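You operate a simulated robot arm through the tools that you are given. There is no shell and no other tool.

The job below is to be done with a simulated two-armed robot. You get a single attempt, and the scene is never put back.

TASK
Clamp the blue bracket under the green-gripped clamp and bring the orange square up to it.
Fine: open the clamp first, slide the bracket against the fence, fingers clear of the pad; slide the square along the fence last.
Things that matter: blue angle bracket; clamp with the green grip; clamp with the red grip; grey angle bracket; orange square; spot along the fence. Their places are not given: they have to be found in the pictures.

Only the result counts: the job must be done as asked and must still hold three seconds after the hand-in. Knocking over, shifting, dropping, spilling or breaking anything else fails it.

THE ROBOT
Two 7-joint arms with fingered hands on one trunk that stands fixed in place. Base frame: the origin is at the foot of the trunk, x ahead of it, y to its left, z up; the work surface is at about z = 750. Readings come in mm, degrees, newtons and seconds.
The left shoulder is at [30, 119, 919], the right one opposite. With the tool pointing down near the work surface each hand reaches from about 400 to 780 mm from the base axis, measured 20 degrees to its own side. Payload 3.8 kg a hand.
Tool frame (each hand has its own): the origin (TCP) lies between the finger pads and is the grasp point; the fingertips stand 25 mm ahead of it; z points along the fingers, y is the line along which they close. The gripper opens to 88 mm; its body begins 29 mm behind the TCP. The gripper is a hand of 4 fingers: y runs from the thumb to the fingers, the wrist lies at [-13, -106, -174] in the tool frame.
Orientation is that of the tool frame in the base frame, as [roll, pitch, yaw] about the fixed x, y, z axes, in that order (R = Rz(yaw) Ry(pitch) Rx(roll)). With the fingers straight down and the wrist toward the robot, the tool's x, y and z point along [0, 1, 0], [1, 0, 0] and [0, 0, -1] of the base frame.

THE INTERFACE
- The arms move only by the tool nudge_tool. It takes "left_increments", "right_increments" or both (then of equal length, played together; a hand with none holds still); each is one flat list of numbers, 6 for each row, row after row: the shift along the tool's x, y, z in mm, then the turn, a rotation vector about the tool's x, y, z in degrees. In form: [dx, dy, dz, wx, wy, wz, dx, dy, dz, wx, wy, wz, ...]. A call has 1 to 20 rows; each row shifts and turns the commanded pose from where the row before left it, along the tool's axes as they then stand. A row lasts 0.2 s, in which the tool goes at most 50 mm and 8.6 degrees; a call with a longer step from one row to the next is refused whole. A pose out of reach is approached as far as the arm can. The call stops where the force on the tool passes 60 N (or 10 N more than at its start, if that is more) or the arm is blocked; 0.2 s more then pass. In this call time passes only in rows, and 0.2 s behind the last. It gives the time, the measured TCP pose, the force on the tool (base axes), the opening and the grip force at its end, in the units of the frame above (readings bear some noise), with the torque about the TCP (base axes, N m) and any sound that the robot's microphone picked up, and new pictures: "show" is both (left out), scene, wrist or none (wrist: the cameras of the hands that moved).
- Cameras (640 x 400 px; columns grow to the right, rows downward): "scene" is now at [56.2, 30.4, 1479]; the picture's right is [0.31, -0.95, 0.00], its down [-0.68, -0.22, -0.70] and it looks along [0.66, 0.22, -0.72] (base axes); focal length 279 px, centre (320, 200). "left" rides on the left gripper at [-64, -83, -98] in its tool frame; the picture's right is [-0.62, -0.37, 0.69], its down [0.71, -0.63, 0.30] and it looks along [0.32, 0.68, 0.65] (tool axes); focal length 265 px, centre (320, 200). "right" rides on the right gripper at [64, -83, -98] in its tool frame; the picture's right is [-0.62, 0.37, -0.69], its down [-0.71, -0.63, 0.30] and it looks along [-0.32, 0.68, 0.65] (tool axes); focal length 265 px, centre (320, 200).
- slide_trunk(by): moves the trunk up (or, below 0, down) by that many mm; the arms and the scene camera ride with it, the base frame stays. It gives what a move gives, with no picture.
- finger_targets(index, middle, ring, thumb_bend, thumb_turn, hand): sets how far each is bent, from 0 (flat) to 100 (curled in); at 30 the hand is open as for a grip, at 70 the pads meet at the TCP. One left out holds its place. A second passes; each finger stops where it meets its share of the squeeze, and holds until it gets a number again. It is the only way to open and close the hand. It gives what a move gives, with no picture; readings hold the bend of each and the force on the fingers (four entries, about 0 where the hand has none), thumb and palm. thumb_turn goes from beside the hand (0) to across from the fingers (100), as for a grip.
- head_to(pan, tilt): turns the head with the scene camera to pan (to the left, within 120 degrees either way) and tilt (down, from -29 to 69), counted from straight ahead of the robot. It gives what a move gives, and a new picture of the scene camera.
- measure_at(camera, pixels): for up to 12 pixels [column, row] of the newest picture of that camera ("zoom" is the newest enlarged one), the place [x, y, z] in the base frame of the surface seen there, good to about 3 mm, but the place of the scene camera against the robot may be out by one fixed shift of up to 12 mm in any direction. The clock stands still meanwhile.
- zoom(camera, box): a new picture of the part [left, top, right, bottom] of that camera's present view, enlarged. The clock stands still meanwhile.
- sign_off(): hands the job in; it is judged then, once.

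Unless the task says otherwise, let go and move clear before handing in.

The tools are called after "Call:" as name(argument=value, ...) on one line, values as JSON. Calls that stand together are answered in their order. nudge_tool: Moves the arms, as the interface text tells. Its arguments: {"type":"object","properties":{"left_increments":{"type":"array"},"right_increments":{"type":"array"},"show":{"type":"string","enum":["both","scene","wrist","none"]}},"required":[]} The other tools are called the same way: slide_trunk (by) moves the trunk up or down; finger_targets (index, middle, ring, thumb_bend, thumb_turn, hand) moves the fingers one by one; head_to (pan, tilt) turns the head that bears the scene camera; measure_at (camera, pixels) gives the place of the surface under pixels of a picture; zoom (camera, box) takes an enlarged picture of a part of a camera's view; sign_off () hands the job in.

At the start:

```text
t: 0.0
left_eef_pos: [417.8, 448.2, 1143.2]
left_tool_rot: [180.0, 0.0, 90.0]
left_force: [-0.6, -0.5, -1.3]
left_ft_torque: [-0.02, -0.05, -0.01]
left_width: 87.7
left_grasp_force: 0.0
left_shape: jaw
left_bend: [30.0, 30.0, 30.0, 30.0, 98.0]
left_finger forces: [0.0, 0.0, 0.0, 0.0, 0.0, 0.1]
right_eef_pos: [510.8, 21.9, 1077.5]
right_tool_rot: [-180.0, -0.1, 90.0]
right_force: [0.1, -1.0, 0.1]
right_ft_torque: [-0.03, 0.0, -0.01]
right_width: 87.6
right_grasp_force: 0.0
right_shape: jaw
right_bend: [30.0, 30.0, 30.0, 30.0, 98.0]
right_finger forces: [0.0, 0.0, 0.0, 0.1, 0.1, 0.1]
trunk travel left (down, up): [-75.0, 515.0]
head pan, tilt (commanded): [18.0, 45.7]
```

scene: 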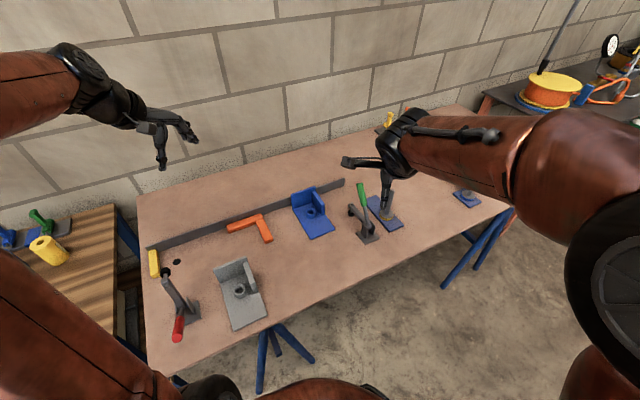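
right: 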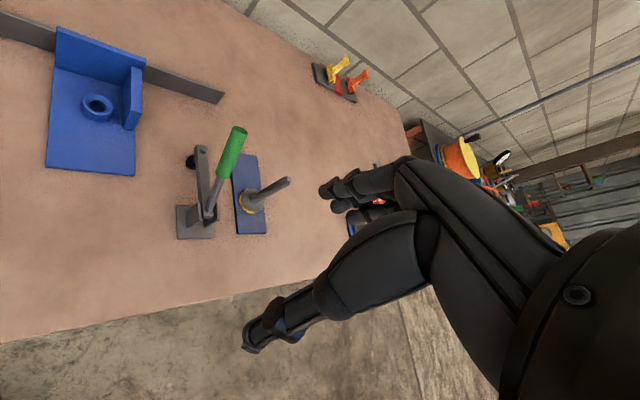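
left: 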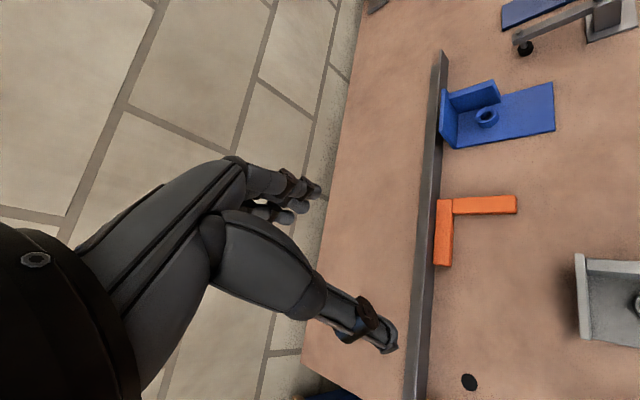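

The scene picture shows the blue bracket near (312,212), the orange square near (252,227), the fence running from (150,245) to (343,182), the green clamp near (364,215), and the red clamp and grey bracket at the lower left. I'll zoom in before moving anything.

Call:
zoom(camera="scene", box=[210, 150, 430, 288])

Call:
zoom(camera="right", box=[0, 0, 400, 250])

Call:
zoom(camera="left", box=[340, 0, 640, 188])

```text
2.90 times, centred on (320, 219) of scene
```

zoom: 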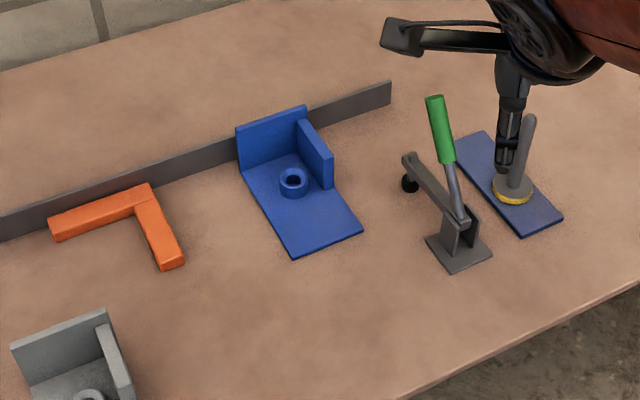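

```text
1.60 times, centred on (200, 125) of right
```

zoom: 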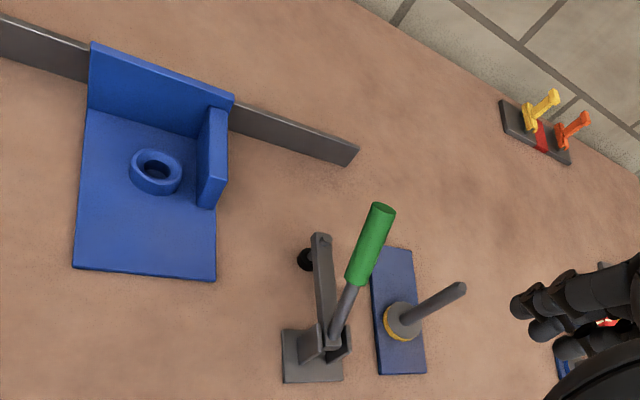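

```text
2.13 times, centred on (490, 94) of left
```

zoom: 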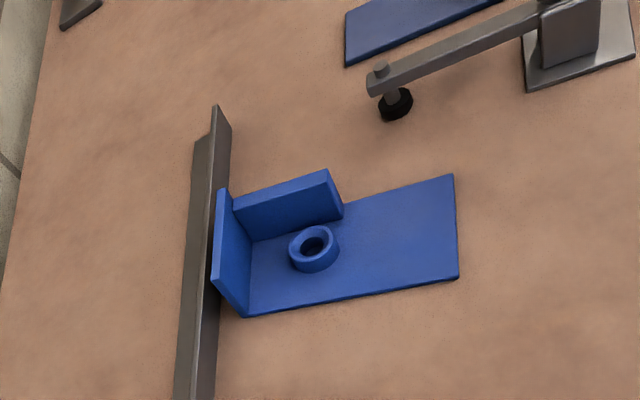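

The close-ups show the green clamp's arm pointing at the fence with a black pad at its tip, and its handle standing almost upright. Next I'll measure the main points.

Call:
measure_at(camera="right", pixels=[[57, 28], [145, 66], [134, 172], [47, 165], [97, 100], [134, 92], [130, 125], [223, 97], [190, 160], [202, 150], [181, 238], [213, 238]])

Call:
measure_at(camera="left", pixels=[[440, 55], [412, 385], [445, 145], [438, 205], [450, 205], [517, 197], [516, 211], [440, 263], [553, 83], [555, 130], [525, 48], [519, 35]])

Call:
measure_at(camera="scene", pixels=[[360, 186], [366, 203], [350, 209], [351, 214], [369, 224], [357, 233], [368, 243], [379, 235], [363, 232], [344, 181], [150, 247], [389, 205]])

```text
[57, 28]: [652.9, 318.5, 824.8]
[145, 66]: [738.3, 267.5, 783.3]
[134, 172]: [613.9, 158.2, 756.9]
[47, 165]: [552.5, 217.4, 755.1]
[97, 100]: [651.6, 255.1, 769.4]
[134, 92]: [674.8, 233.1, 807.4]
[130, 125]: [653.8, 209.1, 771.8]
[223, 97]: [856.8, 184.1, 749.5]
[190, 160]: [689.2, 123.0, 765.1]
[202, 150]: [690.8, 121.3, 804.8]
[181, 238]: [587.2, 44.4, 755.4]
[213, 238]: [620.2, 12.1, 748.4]
```

```text
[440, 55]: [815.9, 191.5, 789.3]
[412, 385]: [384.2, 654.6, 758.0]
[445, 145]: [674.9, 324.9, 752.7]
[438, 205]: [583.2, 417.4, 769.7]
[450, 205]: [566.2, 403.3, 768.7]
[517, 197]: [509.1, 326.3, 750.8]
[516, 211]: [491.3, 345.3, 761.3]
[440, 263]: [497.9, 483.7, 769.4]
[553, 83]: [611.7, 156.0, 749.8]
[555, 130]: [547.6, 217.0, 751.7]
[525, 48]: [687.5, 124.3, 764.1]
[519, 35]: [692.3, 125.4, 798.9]
```

```text
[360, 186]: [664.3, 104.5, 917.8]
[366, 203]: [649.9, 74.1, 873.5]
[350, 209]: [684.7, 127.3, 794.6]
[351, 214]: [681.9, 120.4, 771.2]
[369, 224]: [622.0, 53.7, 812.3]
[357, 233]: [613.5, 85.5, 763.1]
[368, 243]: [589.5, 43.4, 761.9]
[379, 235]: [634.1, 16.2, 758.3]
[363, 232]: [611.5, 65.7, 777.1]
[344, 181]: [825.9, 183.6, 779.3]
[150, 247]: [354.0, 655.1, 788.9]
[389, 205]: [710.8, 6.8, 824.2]
```

The fence runs along roughly (0.68,-0.73), and the clamp pad is near (688,124), past the bracket's present spot. I'll look at the red clamp for its state, then take finer views of the green clamp and the fence faces.

Call:
zoom(camera="scene", box=[140, 230, 300, 350])

Call:
zoom(camera="scene", box=[330, 170, 410, 250])

Call:
zoom(camera="right", box=[150, 110, 310, 250])

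Call:
zoom(camera="left", box=[480, 0, 640, 100])

```text
3.33 times, centred on (220, 290) of scene
```

zoom: 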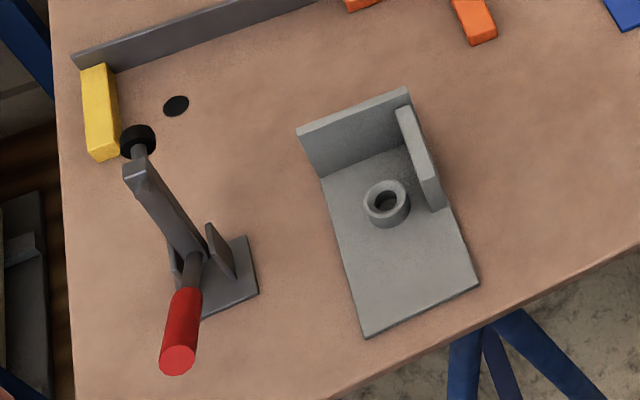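

```text
5.00 times, centred on (370, 210) of scene
```

zoom: 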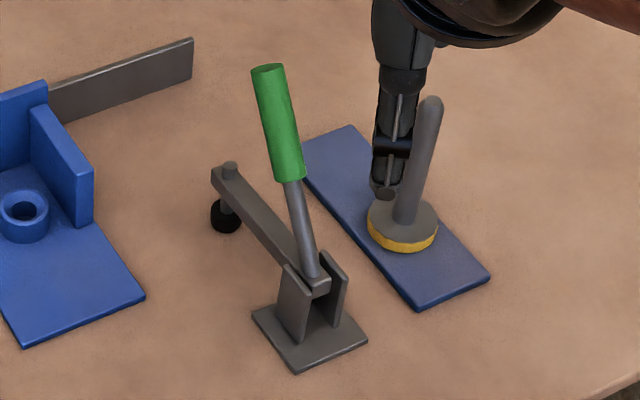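

```text
2.86 times, centred on (230, 180) of right
```

zoom: 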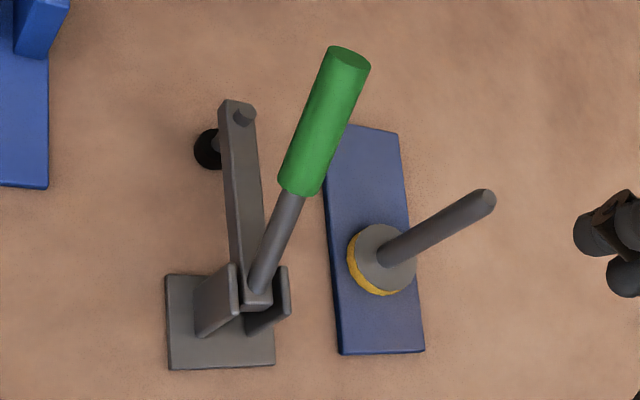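

```text
4.00 times, centred on (560, 50) of left
```

zoom: 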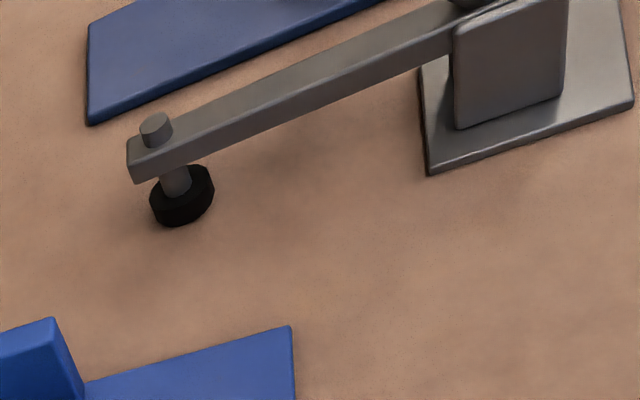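

The red clamp's handle is down and its arm raised, so it is open. The green clamp's handle is up and its arm level, so it looks closed. I'll measure the red clamp, the black dot, the yellow stop and the fence faces to understand the layout.

Call:
measure_at(camera="scene", pixels=[[184, 261], [172, 272], [174, 282], [186, 310], [179, 327], [176, 336], [193, 315], [203, 318], [153, 254], [155, 274], [160, 270], [190, 299]])

Call:
measure_at(camera="left", pixels=[[469, 381], [432, 180], [437, 180], [427, 230], [434, 230], [418, 300], [426, 300], [440, 90], [446, 70], [432, 270], [415, 360], [408, 360]])

Call:
head_to(pan=5, tilt=50)

```text
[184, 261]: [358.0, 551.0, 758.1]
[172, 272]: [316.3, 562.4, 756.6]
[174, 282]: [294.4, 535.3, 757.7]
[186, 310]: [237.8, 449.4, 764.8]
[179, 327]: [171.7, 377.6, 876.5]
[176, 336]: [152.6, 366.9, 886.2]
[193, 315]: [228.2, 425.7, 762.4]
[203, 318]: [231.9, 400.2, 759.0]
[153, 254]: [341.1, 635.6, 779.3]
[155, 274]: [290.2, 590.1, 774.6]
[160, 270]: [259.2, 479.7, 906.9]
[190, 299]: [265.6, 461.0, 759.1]
```

```text
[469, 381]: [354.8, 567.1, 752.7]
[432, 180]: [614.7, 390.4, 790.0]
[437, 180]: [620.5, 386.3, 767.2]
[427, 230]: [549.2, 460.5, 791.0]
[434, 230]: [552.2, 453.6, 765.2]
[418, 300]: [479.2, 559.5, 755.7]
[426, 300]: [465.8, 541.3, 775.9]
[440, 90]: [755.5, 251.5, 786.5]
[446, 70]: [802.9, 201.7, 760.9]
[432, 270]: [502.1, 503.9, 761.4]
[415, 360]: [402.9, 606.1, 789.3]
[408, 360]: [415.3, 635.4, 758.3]
```

```text
t: 0.8
left_eef_pos: [417.8, 449.5, 1142.4]
left_tool_rot: [-179.9, 0.0, 90.0]
left_force: [-0.2, 0.7, 0.9]
left_ft_torque: [0.04, -0.02, 0.01]
left_width: 87.8
left_grasp_force: 0.1
left_shape: jaw
left_bend: [30.0, 30.0, 30.0, 30.0, 98.0]
left_finger forces: [0.1, 0.1, 0.1, 0.0, 0.1, 0.0]
right_eef_pos: [511.3, 22.7, 1078.7]
right_tool_rot: [-180.0, 0.1, 90.0]
right_force: [-0.2, -0.3, -0.7]
right_ft_torque: [0.03, 0.0, -0.01]
right_width: 87.9
right_grasp_force: 0.1
right_shape: jaw
right_bend: [30.0, 30.0, 30.0, 30.0, 98.0]
right_finger forces: [0.0, 0.1, 0.0, 0.1, 0.0, 0.0]
trunk travel left (down, up): [-75.0, 515.0]
head pan, tilt (commanded): [5.0, 50.0]
```

scene: 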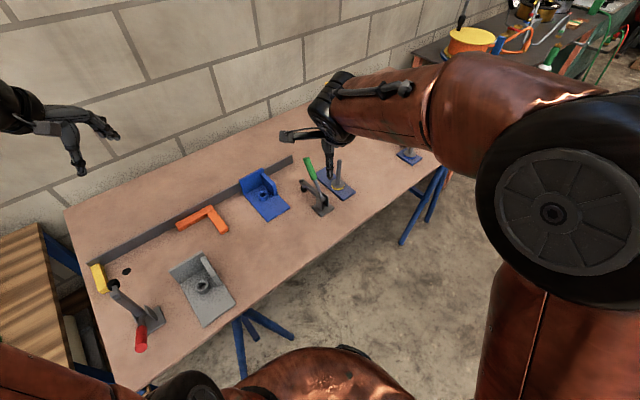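

The black dot at left pixel (469,381) sits well off both clamp planes, and the fence front face comes out straight at roughly -45.4° in the table plane. I'll zoom further to get the bracket's gap to the fence, the rib, the ring and the pad position.

Call:
zoom(camera="right", box=[30, 10, 190, 190])

Call:
zoom(camera="left", box=[410, 60, 570, 160])

```text
2.22 times, centred on (110, 100) of right
```

zoom: 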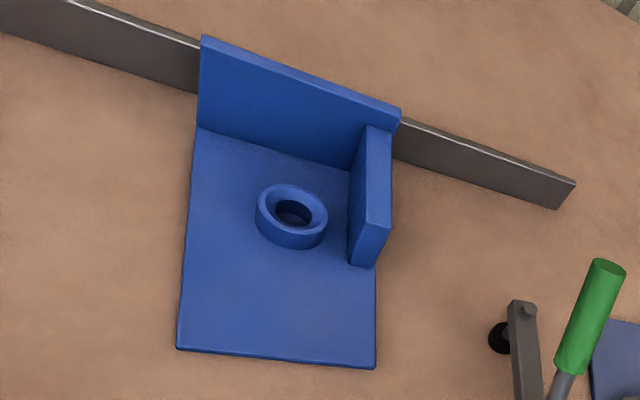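

```text
4.00 times, centred on (490, 110) of left
```

zoom: 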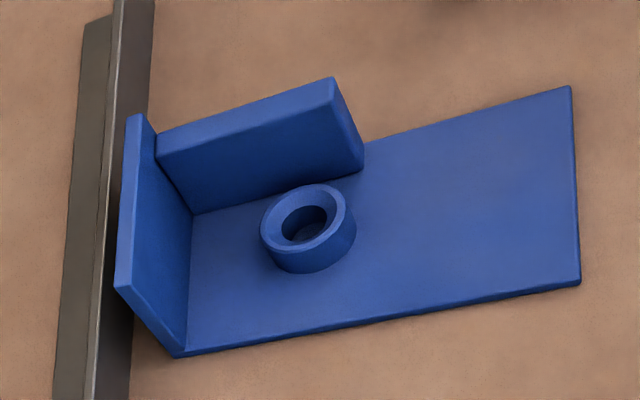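

The enlarged left view shows the bracket's back wall standing just off the fence. I'll measure its corners, the rib, the ring and the fence edge from this zoom.

Call:
measure_at(camera="zoom", pixels=[[566, 92], [576, 280], [182, 350], [122, 280], [138, 122], [328, 84], [162, 138], [358, 160], [265, 225], [350, 210], [305, 190], [125, 350]])

Call:
measure_at(camera="right", pixels=[[81, 27], [121, 42], [129, 61], [124, 43], [121, 74], [116, 116], [95, 107], [102, 92], [112, 100], [76, 166], [123, 174], [82, 70]])

```text
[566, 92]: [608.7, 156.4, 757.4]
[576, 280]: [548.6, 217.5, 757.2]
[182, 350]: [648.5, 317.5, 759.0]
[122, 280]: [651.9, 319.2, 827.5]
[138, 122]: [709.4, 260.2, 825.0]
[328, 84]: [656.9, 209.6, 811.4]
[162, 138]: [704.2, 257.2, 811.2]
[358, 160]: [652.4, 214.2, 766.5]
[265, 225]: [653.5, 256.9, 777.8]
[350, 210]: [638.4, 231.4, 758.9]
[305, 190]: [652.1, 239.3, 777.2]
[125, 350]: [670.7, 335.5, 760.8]
```

```text
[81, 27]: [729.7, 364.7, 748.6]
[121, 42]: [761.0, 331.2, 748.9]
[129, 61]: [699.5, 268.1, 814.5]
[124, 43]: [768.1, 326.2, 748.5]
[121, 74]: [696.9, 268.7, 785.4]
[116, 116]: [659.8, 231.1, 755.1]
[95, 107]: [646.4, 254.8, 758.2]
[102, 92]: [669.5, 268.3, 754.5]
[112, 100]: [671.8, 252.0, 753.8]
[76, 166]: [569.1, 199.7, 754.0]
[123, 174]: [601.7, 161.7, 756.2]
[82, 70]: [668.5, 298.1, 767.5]
```

From the zoom, the bracket's front edge is at about d=543 and its back wall at 690. The fence face is at about 712, so the gap is roughly 22 mm, and the pad lies in the plane s≈403, d≈578. I'll raise the trunk a little for reach and re-check the clamp from there.

Call:
slide_trunk(by=100)

Call:
nudge_tool(right_increments=[0, 0, 0, 0, 0, -7.43, 0, 0, 0, 0, 0, -7.43, 0, 0, 0, 0, 0, -7.43, 0, 0, 0, 0, 0, -7.43, 0, 0, 0, 0, 0, -7.43, 0, 0, 0, 0, 0, -7.43], show="both")

```text
t: 2.1
left_eef_pos: [416.3, 448.9, 1241.8]
left_tool_rot: [-179.9, 0.0, 89.9]
left_force: [-0.2, 0.2, -0.4]
left_ft_torque: [0.02, 0.01, 0.0]
left_width: 87.5
left_grasp_force: 0.1
left_shape: jaw
left_bend: [30.0, 30.0, 30.0, 30.0, 98.0]
left_finger forces: [0.0, 0.1, 0.1, 0.1, 0.0, 0.0]
right_eef_pos: [510.8, 22.2, 1177.7]
right_tool_rot: [180.0, 0.0, 90.1]
right_force: [-0.7, 0.7, -0.1]
right_ft_torque: [0.02, -0.05, -0.01]
right_width: 87.5
right_grasp_force: 0.0
right_shape: jaw
right_bend: [30.0, 30.0, 30.0, 30.0, 98.0]
right_finger forces: [0.0, 0.0, 0.0, 0.0, 0.1, 0.0]
trunk travel left (down, up): [-175.0, 415.0]
head pan, tilt (commanded): [5.0, 50.0]
```

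```text
t: 3.5
left_eef_pos: [418.1, 449.8, 1244.0]
left_tool_rot: [-180.0, 0.0, 90.0]
left_force: [-0.3, -0.3, -1.3]
left_ft_torque: [-0.02, 0.0, -0.01]
left_width: 87.8
left_grasp_force: 0.1
left_shape: jaw
left_bend: [30.0, 30.0, 30.0, 30.0, 98.0]
left_finger forces: [0.1, 0.0, 0.1, 0.0, 0.0, 0.0]
right_eef_pos: [510.8, 21.9, 1177.3]
right_tool_rot: [180.0, 0.0, 134.6]
right_force: [0.2, 0.4, 0.2]
right_ft_torque: [0.03, 0.0, -0.04]
right_width: 87.5
right_grasp_force: 0.1
right_shape: jaw
right_bend: [30.0, 30.0, 30.0, 30.0, 98.0]
right_finger forces: [0.0, 0.0, 0.0, 0.0, 0.0, 0.0]
trunk travel left (down, up): [-175.0, 415.0]
head pan, tilt (commanded): [5.0, 50.0]
```

scene: 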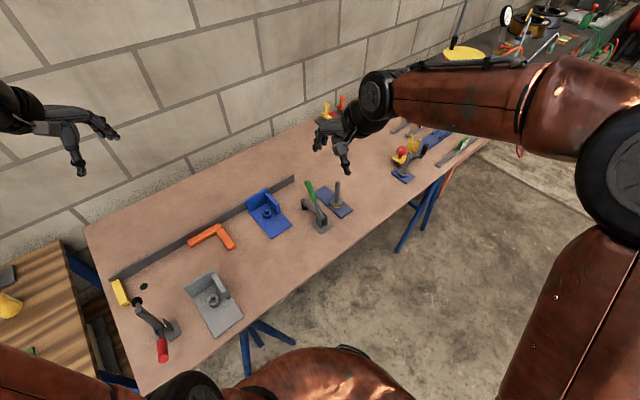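
right: 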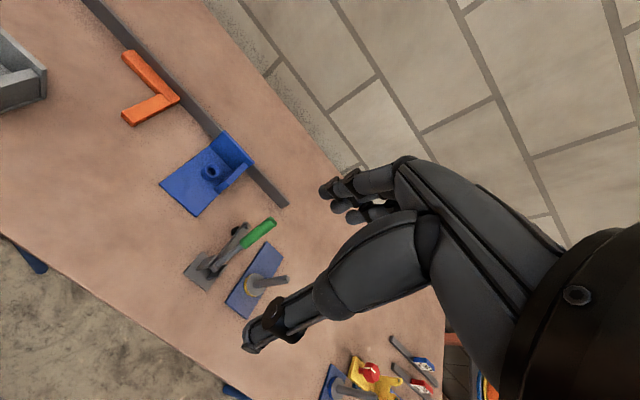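

The right hand now faces the fence squarely and the clamp shows clearly at right pixel (240,245). I'll zoom in and measure the handle precisely with this wrist camera.

Call:
zoom(camera="right", box=[170, 200, 310, 330])

Call:
measure_at(camera="right", pixels=[[270, 221], [256, 232], [245, 243], [228, 252], [215, 264], [240, 232], [203, 265], [198, 280], [282, 279], [252, 286]])

```text
3.08 times, centred on (240, 265) of right
```

zoom: 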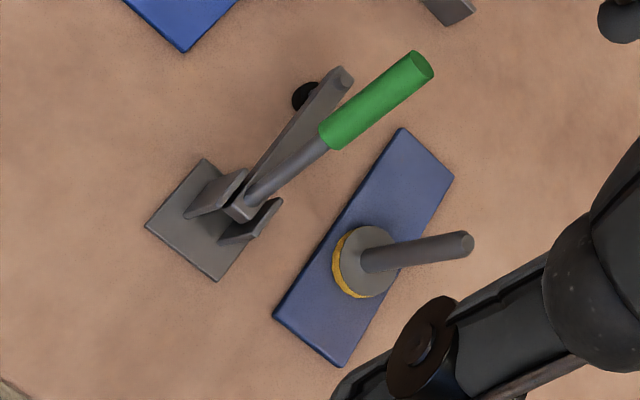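

```text
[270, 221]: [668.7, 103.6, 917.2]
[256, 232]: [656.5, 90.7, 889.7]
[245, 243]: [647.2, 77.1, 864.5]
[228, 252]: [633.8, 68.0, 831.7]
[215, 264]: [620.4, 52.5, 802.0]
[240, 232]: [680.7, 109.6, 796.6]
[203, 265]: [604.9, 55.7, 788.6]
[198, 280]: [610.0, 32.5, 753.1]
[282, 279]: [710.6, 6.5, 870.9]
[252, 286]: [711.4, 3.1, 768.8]
```

The handle runs from about d=479, z=802 up to d=549, z=917, in the plane s≈398. I'll bring the right hand above the grip and stop at about z=1010 to look.

Call:
nudge_tool(right_increments=[-9.15, 25.15, 28, 0, 0, 0, -9.15, 25.15, 28, 0, 0, 0, -9.15, 25.15, 28, 0, 0, 0, -9.15, 25.15, 28, 0, 0, 0, -9.15, 25.15, 28, 0, 0, 0, -9.15, 25.15, 28, 0, 0, 0], show="both")

```text
t: 4.9
left_eef_pos: [418.5, 449.9, 1240.6]
left_tool_rot: [180.0, 0.0, 90.0]
left_force: [-0.3, 0.9, 1.2]
left_ft_torque: [-0.04, 0.02, -0.02]
left_width: 87.7
left_grasp_force: 0.0
left_shape: jaw
left_bend: [30.0, 30.0, 30.0, 30.0, 98.0]
left_finger forces: [0.1, 0.1, 0.1, 0.0, 0.1, 0.0]
right_eef_pos: [657.9, 88.1, 1010.5]
right_tool_rot: [-179.9, 0.0, 134.5]
right_force: [0.1, -0.2, -0.1]
right_ft_torque: [0.0, 0.0, -0.02]
right_width: 87.8
right_grasp_force: 0.1
right_shape: jaw
right_bend: [30.0, 30.0, 30.0, 30.0, 98.0]
right_finger forces: [0.0, 0.0, 0.0, 0.0, 0.0, 0.1]
trunk travel left (down, up): [-175.0, 415.0]
head pan, tilt (commanded): [5.0, 50.0]
```

scene: 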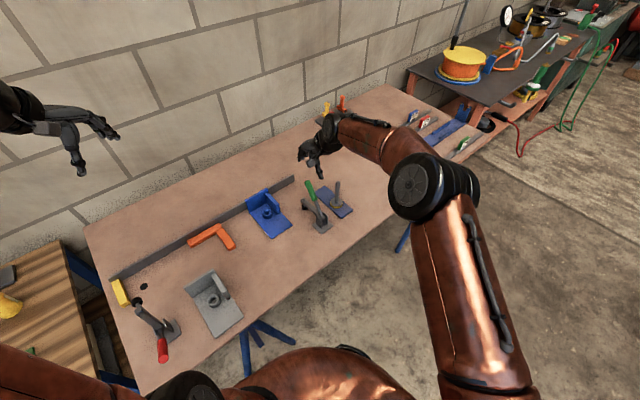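
right: 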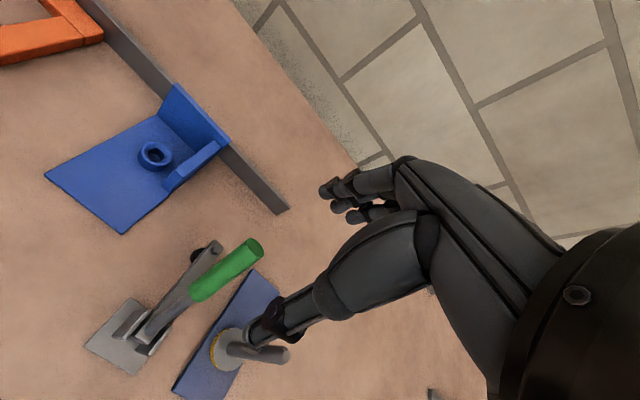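

The hand reached its mark with no trouble and the elbow is still well bent. I'll check the hand against the handle in the scene camera before descending.

Call:
zoom(camera="scene", box=[230, 80, 410, 240])

Call:
measure_at(camera="right", pixels=[[255, 250], [226, 272], [198, 292], [207, 247], [214, 246], [274, 328], [325, 190], [250, 338], [160, 154], [130, 335]])

```text
2.50 times, centred on (320, 160) of scene
```

zoom: 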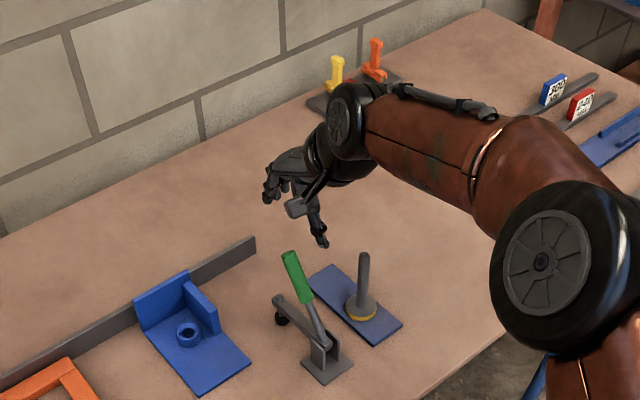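

```text
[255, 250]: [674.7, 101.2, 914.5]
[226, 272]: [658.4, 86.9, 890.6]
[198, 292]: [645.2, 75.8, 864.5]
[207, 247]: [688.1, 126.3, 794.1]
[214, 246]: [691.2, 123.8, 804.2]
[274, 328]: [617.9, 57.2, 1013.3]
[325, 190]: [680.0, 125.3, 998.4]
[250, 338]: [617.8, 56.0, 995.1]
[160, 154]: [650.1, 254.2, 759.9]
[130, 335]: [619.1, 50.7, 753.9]
```

The thumb sits at about d=479 and the fingers at about d=572, straddling the grip, whose top is at d≈549 and z≈917. I'll ease 7 mm toward the fence and descend about 102 mm to cage the handle.

Call:
nudge_tool(right_increments=[0, 7, 10, 0, 0, 0, 0, 0, 23, 0, 0, 0, 0, 0, 23, 0, 0, 0, 0, 0, 23, 0, 0, 0, 0, 0, 23, 0, 0, 0], show="both")

```text
t: 6.1
left_eef_pos: [418.4, 448.5, 1241.8]
left_tool_rot: [180.0, 0.0, 90.0]
left_force: [0.0, 0.8, -0.4]
left_ft_torque: [0.02, 0.01, 0.02]
left_width: 87.4
left_grasp_force: 0.1
left_shape: jaw
left_bend: [30.0, 30.0, 30.0, 30.0, 98.0]
left_finger forces: [0.0, 0.1, 0.0, 0.0, 0.1, 0.1]
right_eef_pos: [659.8, 95.2, 907.4]
right_tool_rot: [-180.0, 0.0, 134.6]
right_force: [-0.6, -0.2, 0.5]
right_ft_torque: [0.0, 0.0, 0.04]
right_width: 87.9
right_grasp_force: 0.0
right_shape: jaw
right_bend: [30.0, 30.0, 30.0, 30.0, 98.0]
right_finger forces: [0.0, 0.0, 0.0, 0.0, 0.1, 0.1]
trunk travel left (down, up): [-175.0, 415.0]
head pan, tilt (commanded): [5.0, 50.0]
```

scene: 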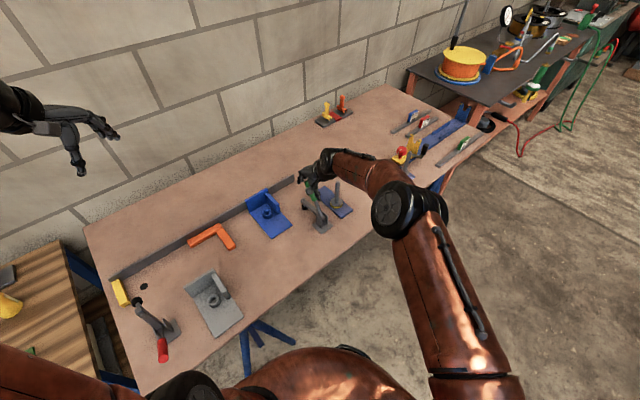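
right: 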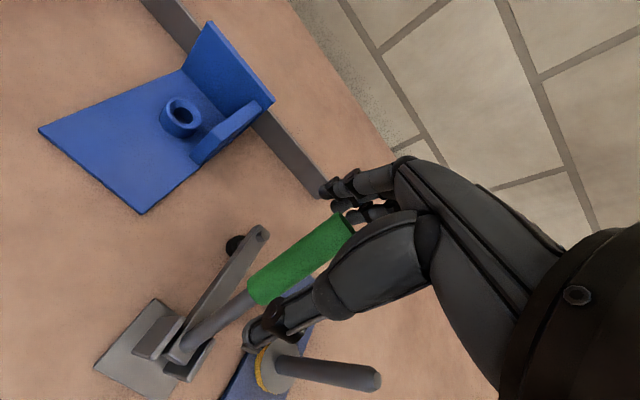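

The green grip at right pixel (310,250) now runs between the thumb and the fingers. I'll zoom in the scene camera to confirm it is caged.

Call:
zoom(camera="scene", box=[270, 130, 390, 240])

Call:
zoom(camera="right", box=[220, 140, 440, 360])

```text
3.64 times, centred on (330, 185) of scene
```

zoom: 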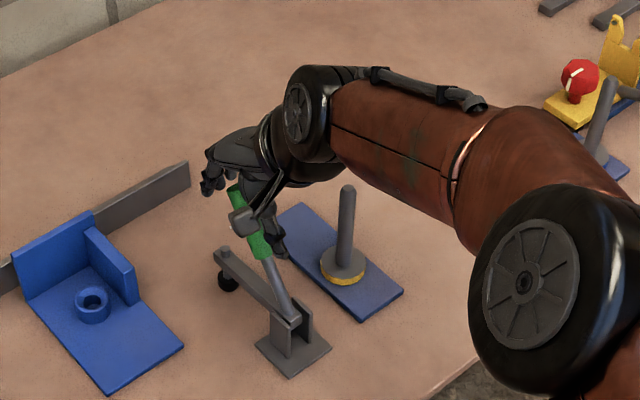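

```text
1.82 times, centred on (330, 250) of right
```

zoom: 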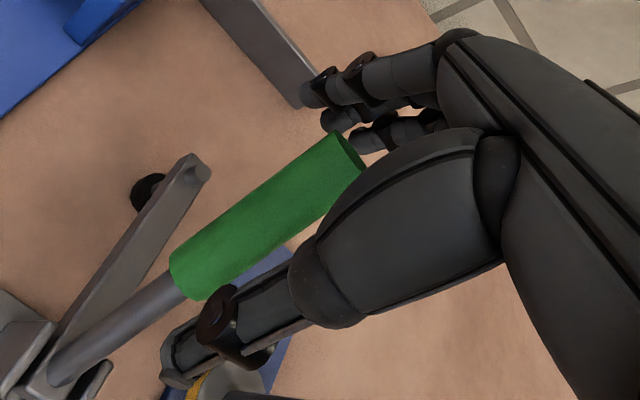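

The grip sits inside the hand with the palm clear above it. I'll pull back toward the robot along the handle's arc in small steps and watch the force.

Call:
nudge_tool(right_increments=[0, -13, 4, 0, 0, 0, 0, -12, 1, 0, 0, 0, 0, -8, -5, 0, 0, 0, 0, -8, -4, 0, 0, 0, 0, -8, -4, 0, 0, 0, 0, -8, -3, 0, 0, 0], show="both")

```text
t: 7.5
left_eef_pos: [417.5, 450.9, 1241.5]
left_tool_rot: [-180.0, 0.1, 90.1]
left_force: [0.3, 0.1, -0.5]
left_ft_torque: [0.01, -0.01, -0.01]
left_width: 87.7
left_grasp_force: 0.1
left_shape: jaw
left_bend: [30.0, 30.0, 30.0, 30.0, 98.0]
left_finger forces: [0.1, 0.1, 0.0, 0.0, 0.1, 0.0]
right_eef_pos: [620.7, 56.0, 919.4]
right_tool_rot: [-180.0, -0.1, 134.6]
right_force: [-0.3, 11.6, 2.8]
right_ft_torque: [0.02, -0.11, 0.39]
right_width: 87.7
right_grasp_force: 0.0
right_shape: jaw
right_bend: [29.0, 29.0, 30.0, 30.0, 98.0]
right_finger forces: [6.6, 4.9, 0.0, 0.1, 0.1, 0.0]
trunk travel left (down, up): [-175.0, 415.0]
head pan, tilt (commanded): [5.0, 50.0]
```

scene: 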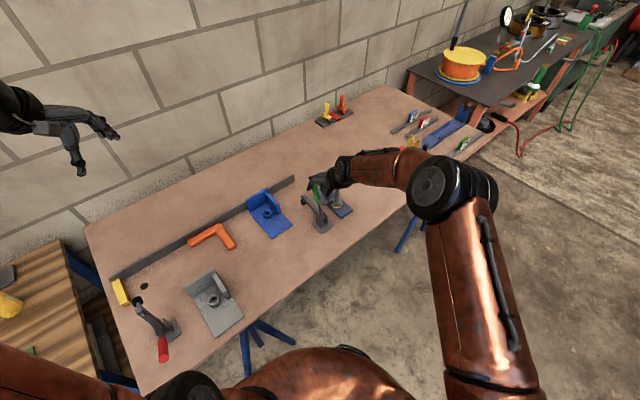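
right: 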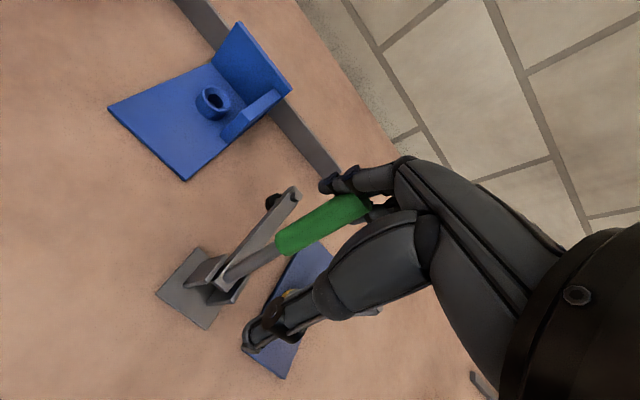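

The index and middle fingers are loaded at 6.6 N and 4.9 N, so the hand is pushing on the handle. I'll measure the handle and arm to see whether the lever has turned.

Call:
zoom(camera="right", box=[150, 130, 430, 370])

Call:
measure_at(camera="right", pixels=[[360, 205], [320, 222], [290, 240], [260, 254], [232, 272], [290, 195], [270, 203], [222, 265]])

Call:
zoom(camera="scene", box=[280, 150, 380, 240])

```text
1.67 times, centred on (290, 250) of right
```

zoom: 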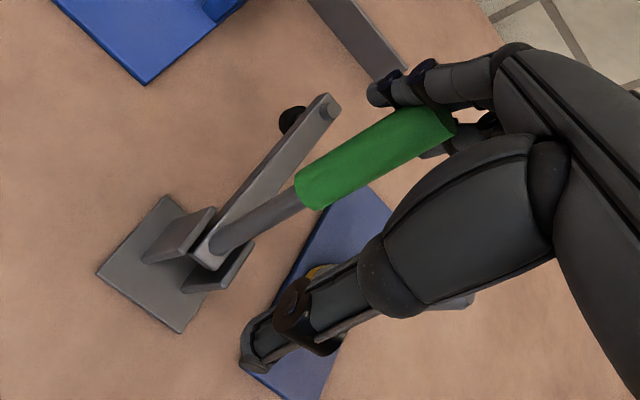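

```text
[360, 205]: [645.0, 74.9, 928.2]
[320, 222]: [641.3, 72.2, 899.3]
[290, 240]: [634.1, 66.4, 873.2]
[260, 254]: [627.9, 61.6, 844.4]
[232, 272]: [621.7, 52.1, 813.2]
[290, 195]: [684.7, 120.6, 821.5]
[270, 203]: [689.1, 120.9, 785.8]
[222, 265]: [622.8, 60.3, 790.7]
```

```text
4.44 times, centred on (330, 195) of scene
```

zoom: 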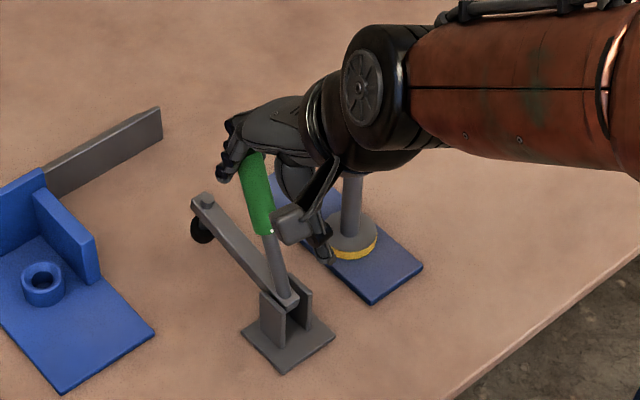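

The handle has turned from 58.7° to about 74°, and the arm tip rose from z≈804 to 821, so it is opening with little force. I'll keep pulling along the arc while tilting the hand.

Call:
nudge_tool(right_increments=[2, -17, -5, 0, 0, 0, 0, -16, -3, -4, 0, 0, 0, -17.2, 1.8, -4, 0, 0, 0, -16.4, 1.7, -4, 0, 0, 0, -17.1, 3.5, -3, 0, 0, 0, -17.2, 4.1, -4, 0, 0], show="both")

```text
t: 8.9
left_eef_pos: [416.8, 447.4, 1240.4]
left_tool_rot: [-179.9, 0.0, 90.0]
left_force: [0.4, -1.2, -0.3]
left_ft_torque: [0.03, -0.02, 0.02]
left_width: 87.4
left_grasp_force: 0.1
left_shape: jaw
left_bend: [30.0, 30.0, 30.0, 30.0, 98.0]
left_finger forces: [0.0, 0.1, 0.0, 0.1, 0.1, 0.1]
right_eef_pos: [551.5, -14.8, 906.7]
right_tool_rot: [160.8, 0.0, 134.5]
right_force: [0.5, 0.0, 0.3]
right_ft_torque: [0.03, 0.02, 0.02]
right_width: 87.5
right_grasp_force: 0.1
right_shape: jaw
right_bend: [30.0, 30.0, 30.0, 30.0, 98.0]
right_finger forces: [0.0, 0.1, 0.1, 0.0, 0.0, 0.1]
trunk travel left (down, up): [-175.0, 415.0]
head pan, tilt (commanded): [5.0, 50.0]
```

scene: 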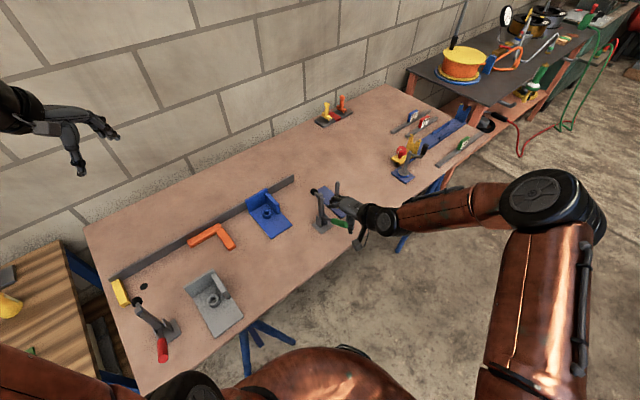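
right: 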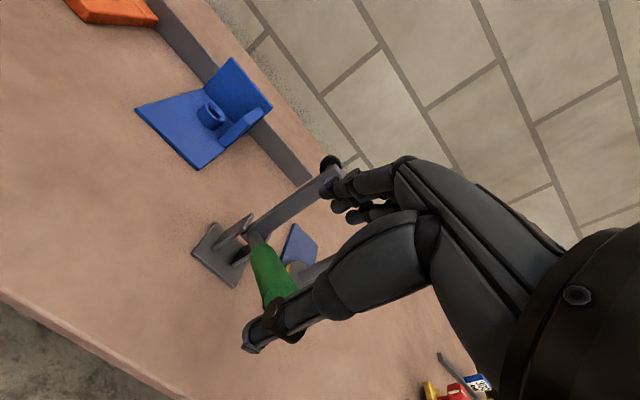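

The force has dropped to zero and the arm now stands up with its pad at right pixel (330,163), while the handle leans toward the robot. I'll zoom in to see the new state.

Call:
zoom(camera="scene", box=[280, 150, 400, 250])

Call:
zoom(camera="right", box=[170, 140, 410, 370])

Call:
measure_at(camera="right", pixels=[[280, 298], [268, 270], [260, 245], [252, 232], [330, 163], [325, 182], [290, 210], [260, 235], [232, 285]])

```text
4.00 times, centred on (340, 200) of scene
```

zoom: 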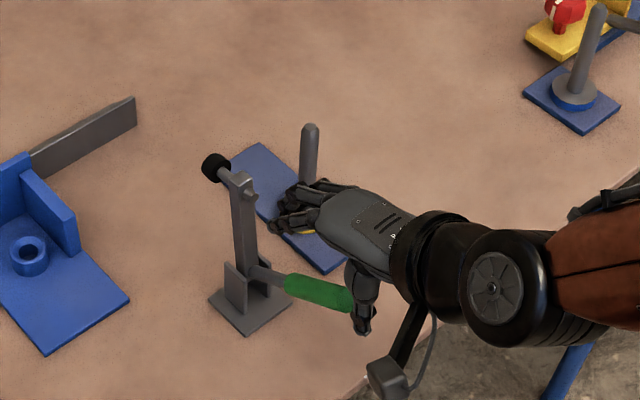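

```text
1.74 times, centred on (290, 255) of right
```

zoom: 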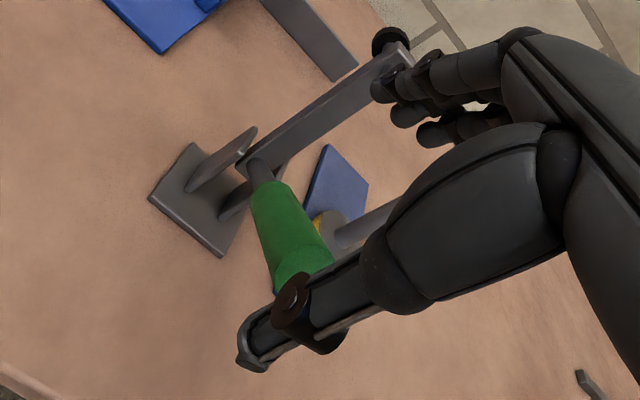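

```text
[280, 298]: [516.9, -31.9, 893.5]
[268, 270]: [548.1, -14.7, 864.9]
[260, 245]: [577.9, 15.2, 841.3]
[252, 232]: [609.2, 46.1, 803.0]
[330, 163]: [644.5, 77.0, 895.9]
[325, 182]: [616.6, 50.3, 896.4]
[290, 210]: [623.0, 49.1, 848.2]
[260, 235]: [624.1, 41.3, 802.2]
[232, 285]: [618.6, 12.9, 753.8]
```

The clamp is fully open: the arm is vertical with its pad at about (645,77,896), and the handle is down toward the robot at about 150°. I'll lift the right hand straight up and back it away, clear of the work.

Call:
nudge_tool(right_increments=[0, 9.8, -28.4, 0, 0, 0, 0, 9.8, -28.4, 0, 0, 0, 0, 9.8, -28.4, 0, 0, 0, 0, 9.8, -28.4, 0, 0, 0, 0, 9.8, -28.4, 0, 0, 0, 0, -28, -10, 5, 0, 0, 0, -28, -7, 5, 0, 0, 0, -28, -5, 5, 0, 0, 0, -28, -2, 4, 0, 0, 0, -28, 0, 0, 0, 0], show="scene")

```text
t: 11.1
left_eef_pos: [417.6, 449.0, 1242.3]
left_tool_rot: [180.0, -0.1, 89.9]
left_force: [-1.0, -0.6, -0.4]
left_ft_torque: [0.02, -0.03, -0.02]
left_width: 87.8
left_grasp_force: 0.1
left_shape: jaw
left_bend: [30.0, 30.0, 30.0, 30.0, 98.0]
left_finger forces: [0.0, 0.1, 0.0, 0.1, 0.1, 0.0]
right_eef_pos: [447.6, -115.3, 1054.5]
right_tool_rot: [-179.9, 0.0, 134.6]
right_force: [-0.7, 0.5, 0.7]
right_ft_torque: [-0.03, 0.0, -0.01]
right_width: 87.8
right_grasp_force: 0.1
right_shape: jaw
right_bend: [30.0, 30.0, 30.0, 30.0, 98.0]
right_finger forces: [0.0, 0.0, 0.1, 0.1, 0.1, 0.0]
trunk travel left (down, up): [-175.0, 415.0]
head pan, tilt (commanded): [5.0, 50.0]
```

scene: 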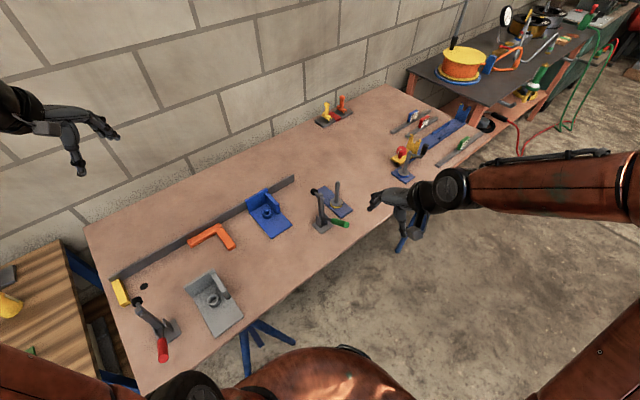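

The clamp stays open by itself and the right hand is clear. I'll look closely at the table in front of the clamp for any marks, and at the bracket and fence.

Call:
zoom(camera="scene", box=[230, 160, 370, 250])

Call:
zoom(camera="scene", box=[90, 240, 250, 370])

Call:
nudge_tool(left_increments=[0, 0, 0, 0, 0, 0], show="wrist")

```text
4.44 times, centred on (300, 205) of scene
```

zoom: 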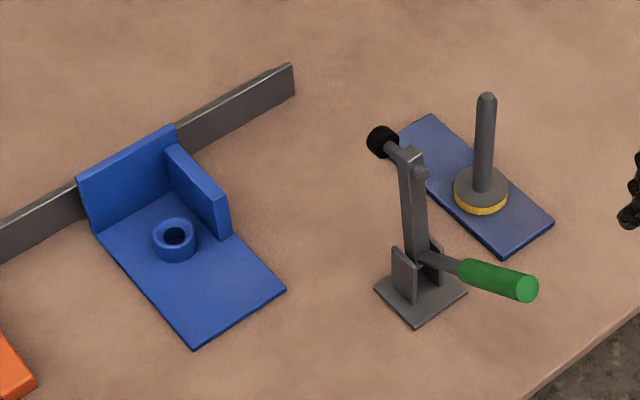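

```text
3.08 times, centred on (170, 305) of scene
```

zoom: 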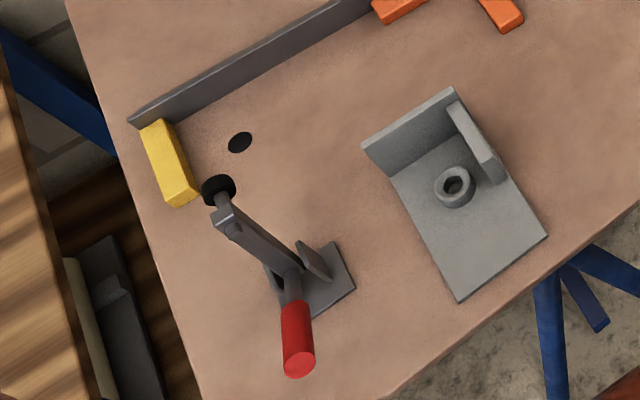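

```text
t: 11.5
left_eef_pos: [417.2, 448.0, 1241.5]
left_tool_rot: [180.0, 0.0, 90.0]
left_force: [0.0, -0.1, -0.7]
left_ft_torque: [0.03, -0.03, -0.01]
left_width: 87.5
left_grasp_force: 0.0
left_shape: jaw
left_bend: [30.0, 30.0, 30.0, 30.0, 98.0]
left_finger forces: [0.0, 0.0, 0.1, 0.1, 0.0, 0.0]
right_eef_pos: [447.6, -114.7, 1054.5]
right_tool_rot: [-180.0, 0.0, 134.6]
right_force: [-0.1, 0.1, -0.3]
right_ft_torque: [-0.01, 0.0, 0.0]
right_width: 87.5
right_grasp_force: 0.0
right_shape: jaw
right_bend: [30.0, 30.0, 30.0, 30.0, 98.0]
right_finger forces: [0.0, 0.0, 0.0, 0.1, 0.0, 0.0]
trunk travel left (down, up): [-175.0, 415.0]
head pan, tilt (commanded): [5.0, 50.0]
```

left: 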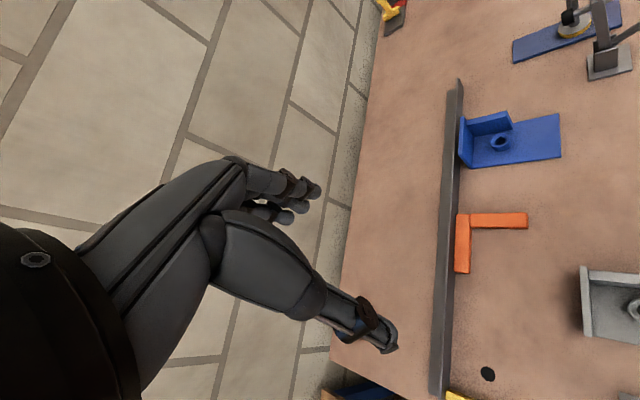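

The table in front of the green clamp looks bare. I'll take a closer look at the black dot by the red clamp in the left wrist view to know what it is.

Call:
zoom(camera="left", box=[420, 300, 560, 400])

Call:
zoom(camera="left", box=[430, 0, 640, 140])

Call:
measure_at(camera="left", pixels=[[488, 373], [528, 215], [526, 228], [458, 272], [469, 270], [456, 216], [469, 228], [463, 160], [560, 115], [561, 158]])

```text
4.00 times, centred on (490, 350) of left
```

zoom: 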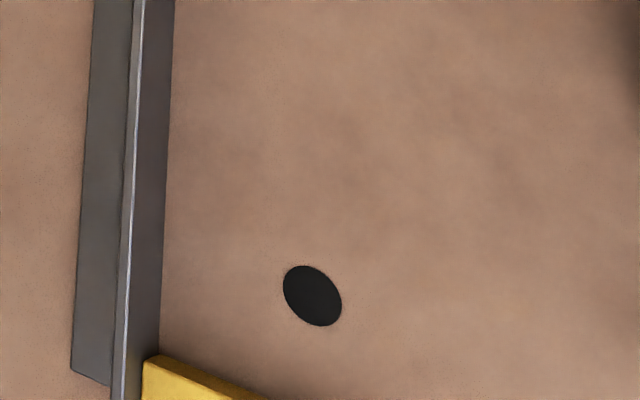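

```text
2.86 times, centred on (535, 70) of left
```

zoom: 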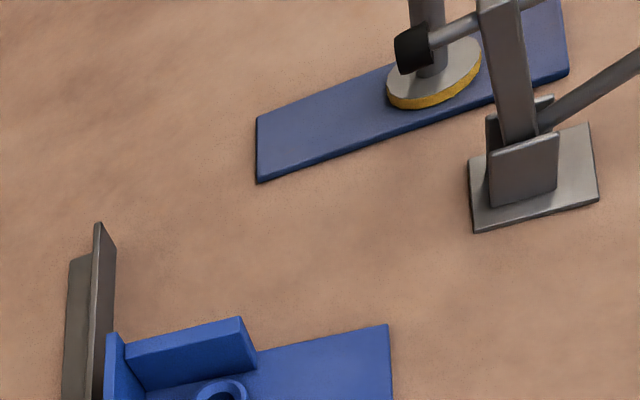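

```text
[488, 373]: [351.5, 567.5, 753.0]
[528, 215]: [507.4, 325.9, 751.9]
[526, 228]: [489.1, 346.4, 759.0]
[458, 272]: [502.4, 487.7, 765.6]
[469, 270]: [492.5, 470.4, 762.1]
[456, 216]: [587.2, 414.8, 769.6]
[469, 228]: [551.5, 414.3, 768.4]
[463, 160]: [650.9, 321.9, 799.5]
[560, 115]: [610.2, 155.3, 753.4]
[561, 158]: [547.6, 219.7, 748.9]
```

The dot is only a flat mark in front of the red clamp, so it has nothing to do with the green one. Next I'll turn the left hand so its fingers close along the fence direction and bring it high above the bracket's rib (s≈310, d≈640).

Call:
nudge_tool(left_increments=[0, 0, 0, 0, 0, 7.57, 0, 0, 0, 0, 0, 7.57, 0, 0, 0, 0, 0, 7.57, 0, 0, 0, 0, 0, 7.57, 0, 0, 0, 0, 0, 7.57, 0, 0, 0, 0, 0, 7.57, 2.8, 33.7, 0, 0, 0, 0, 2.8, 33.7, 29, 0, 0, 0, 2.8, 33.7, 29, 0, 0, 0, 2.8, 33.7, 29, 0, 0, 0, 2.8, 33.7, 29, 0, 0, 0, 2.8, 33.7, 29, 0, 0, 0, 2.8, 33.7, 29, 0, 0, 0, 2.8, 33.7, 29, 0, 0, 0, 2.8, 33.7, 29, 0, 0, 0, 2.8, 33.7, 29, 0, 0, 0], show="both")

```text
t: 14.9
left_eef_pos: [676.4, 228.4, 978.0]
left_tool_rot: [180.0, 0.0, 44.5]
left_force: [1.4, -0.3, 0.3]
left_ft_torque: [-0.01, 0.01, 0.0]
left_width: 87.7
left_grasp_force: 0.1
left_shape: jaw
left_bend: [30.0, 30.0, 30.0, 30.0, 98.0]
left_finger forces: [0.0, 0.1, 0.0, 0.1, 0.0, 0.0]
right_eef_pos: [448.9, -114.9, 1054.8]
right_tool_rot: [-179.9, -0.2, 134.6]
right_force: [0.4, 0.3, 0.2]
right_ft_torque: [-0.01, 0.05, 0.0]
right_width: 87.9
right_grasp_force: 0.0
right_shape: jaw
right_bend: [30.0, 30.0, 30.0, 30.0, 98.0]
right_finger forces: [0.0, 0.0, 0.0, 0.0, 0.0, 0.1]
trunk travel left (down, up): [-175.0, 415.0]
head pan, tilt (commanded): [5.0, 50.0]
```

scene: 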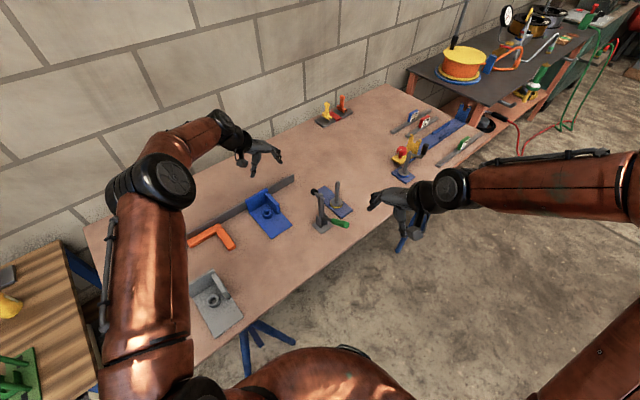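
left: 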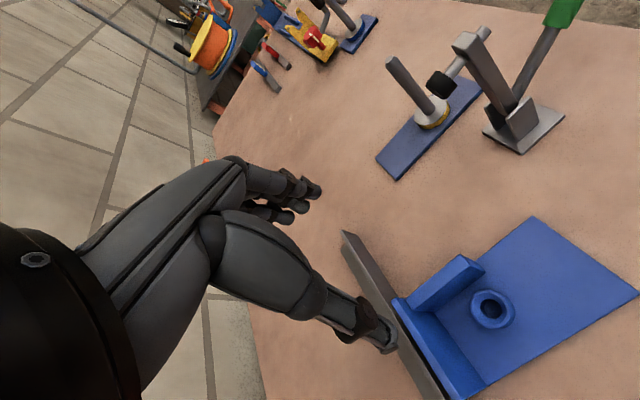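

The left hand is above the bracket with its axes along the fence. I'll re-measure the rib, ring, wall, fence end and hand in this nearer view.

Call:
zoom(camera="left", box=[320, 200, 640, 400])

Call:
measure_at(camera="left", pixels=[[462, 256], [484, 266], [411, 302], [398, 300], [485, 282], [490, 288], [470, 308], [515, 305], [532, 219], [635, 295], [345, 234], [470, 385]])

```text
2.00 times, centred on (480, 300) of left
```

zoom: 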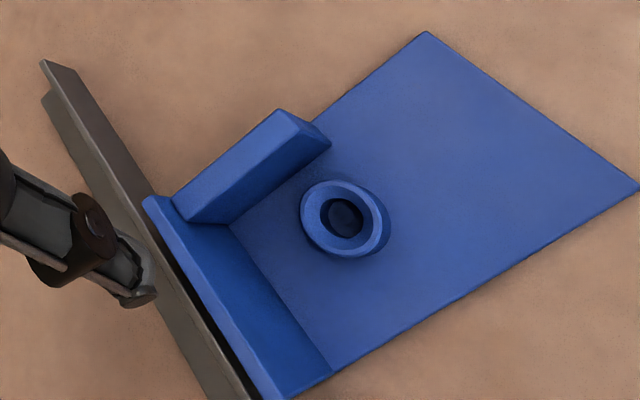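

```text
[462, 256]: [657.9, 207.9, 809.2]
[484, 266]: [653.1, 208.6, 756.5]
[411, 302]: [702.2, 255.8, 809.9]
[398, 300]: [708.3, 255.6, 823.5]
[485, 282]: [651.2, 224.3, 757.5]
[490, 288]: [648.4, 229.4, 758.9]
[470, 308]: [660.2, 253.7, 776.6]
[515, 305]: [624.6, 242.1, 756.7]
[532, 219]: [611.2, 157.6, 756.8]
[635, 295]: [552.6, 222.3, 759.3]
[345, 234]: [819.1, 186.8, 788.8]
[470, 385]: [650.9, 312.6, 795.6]
```

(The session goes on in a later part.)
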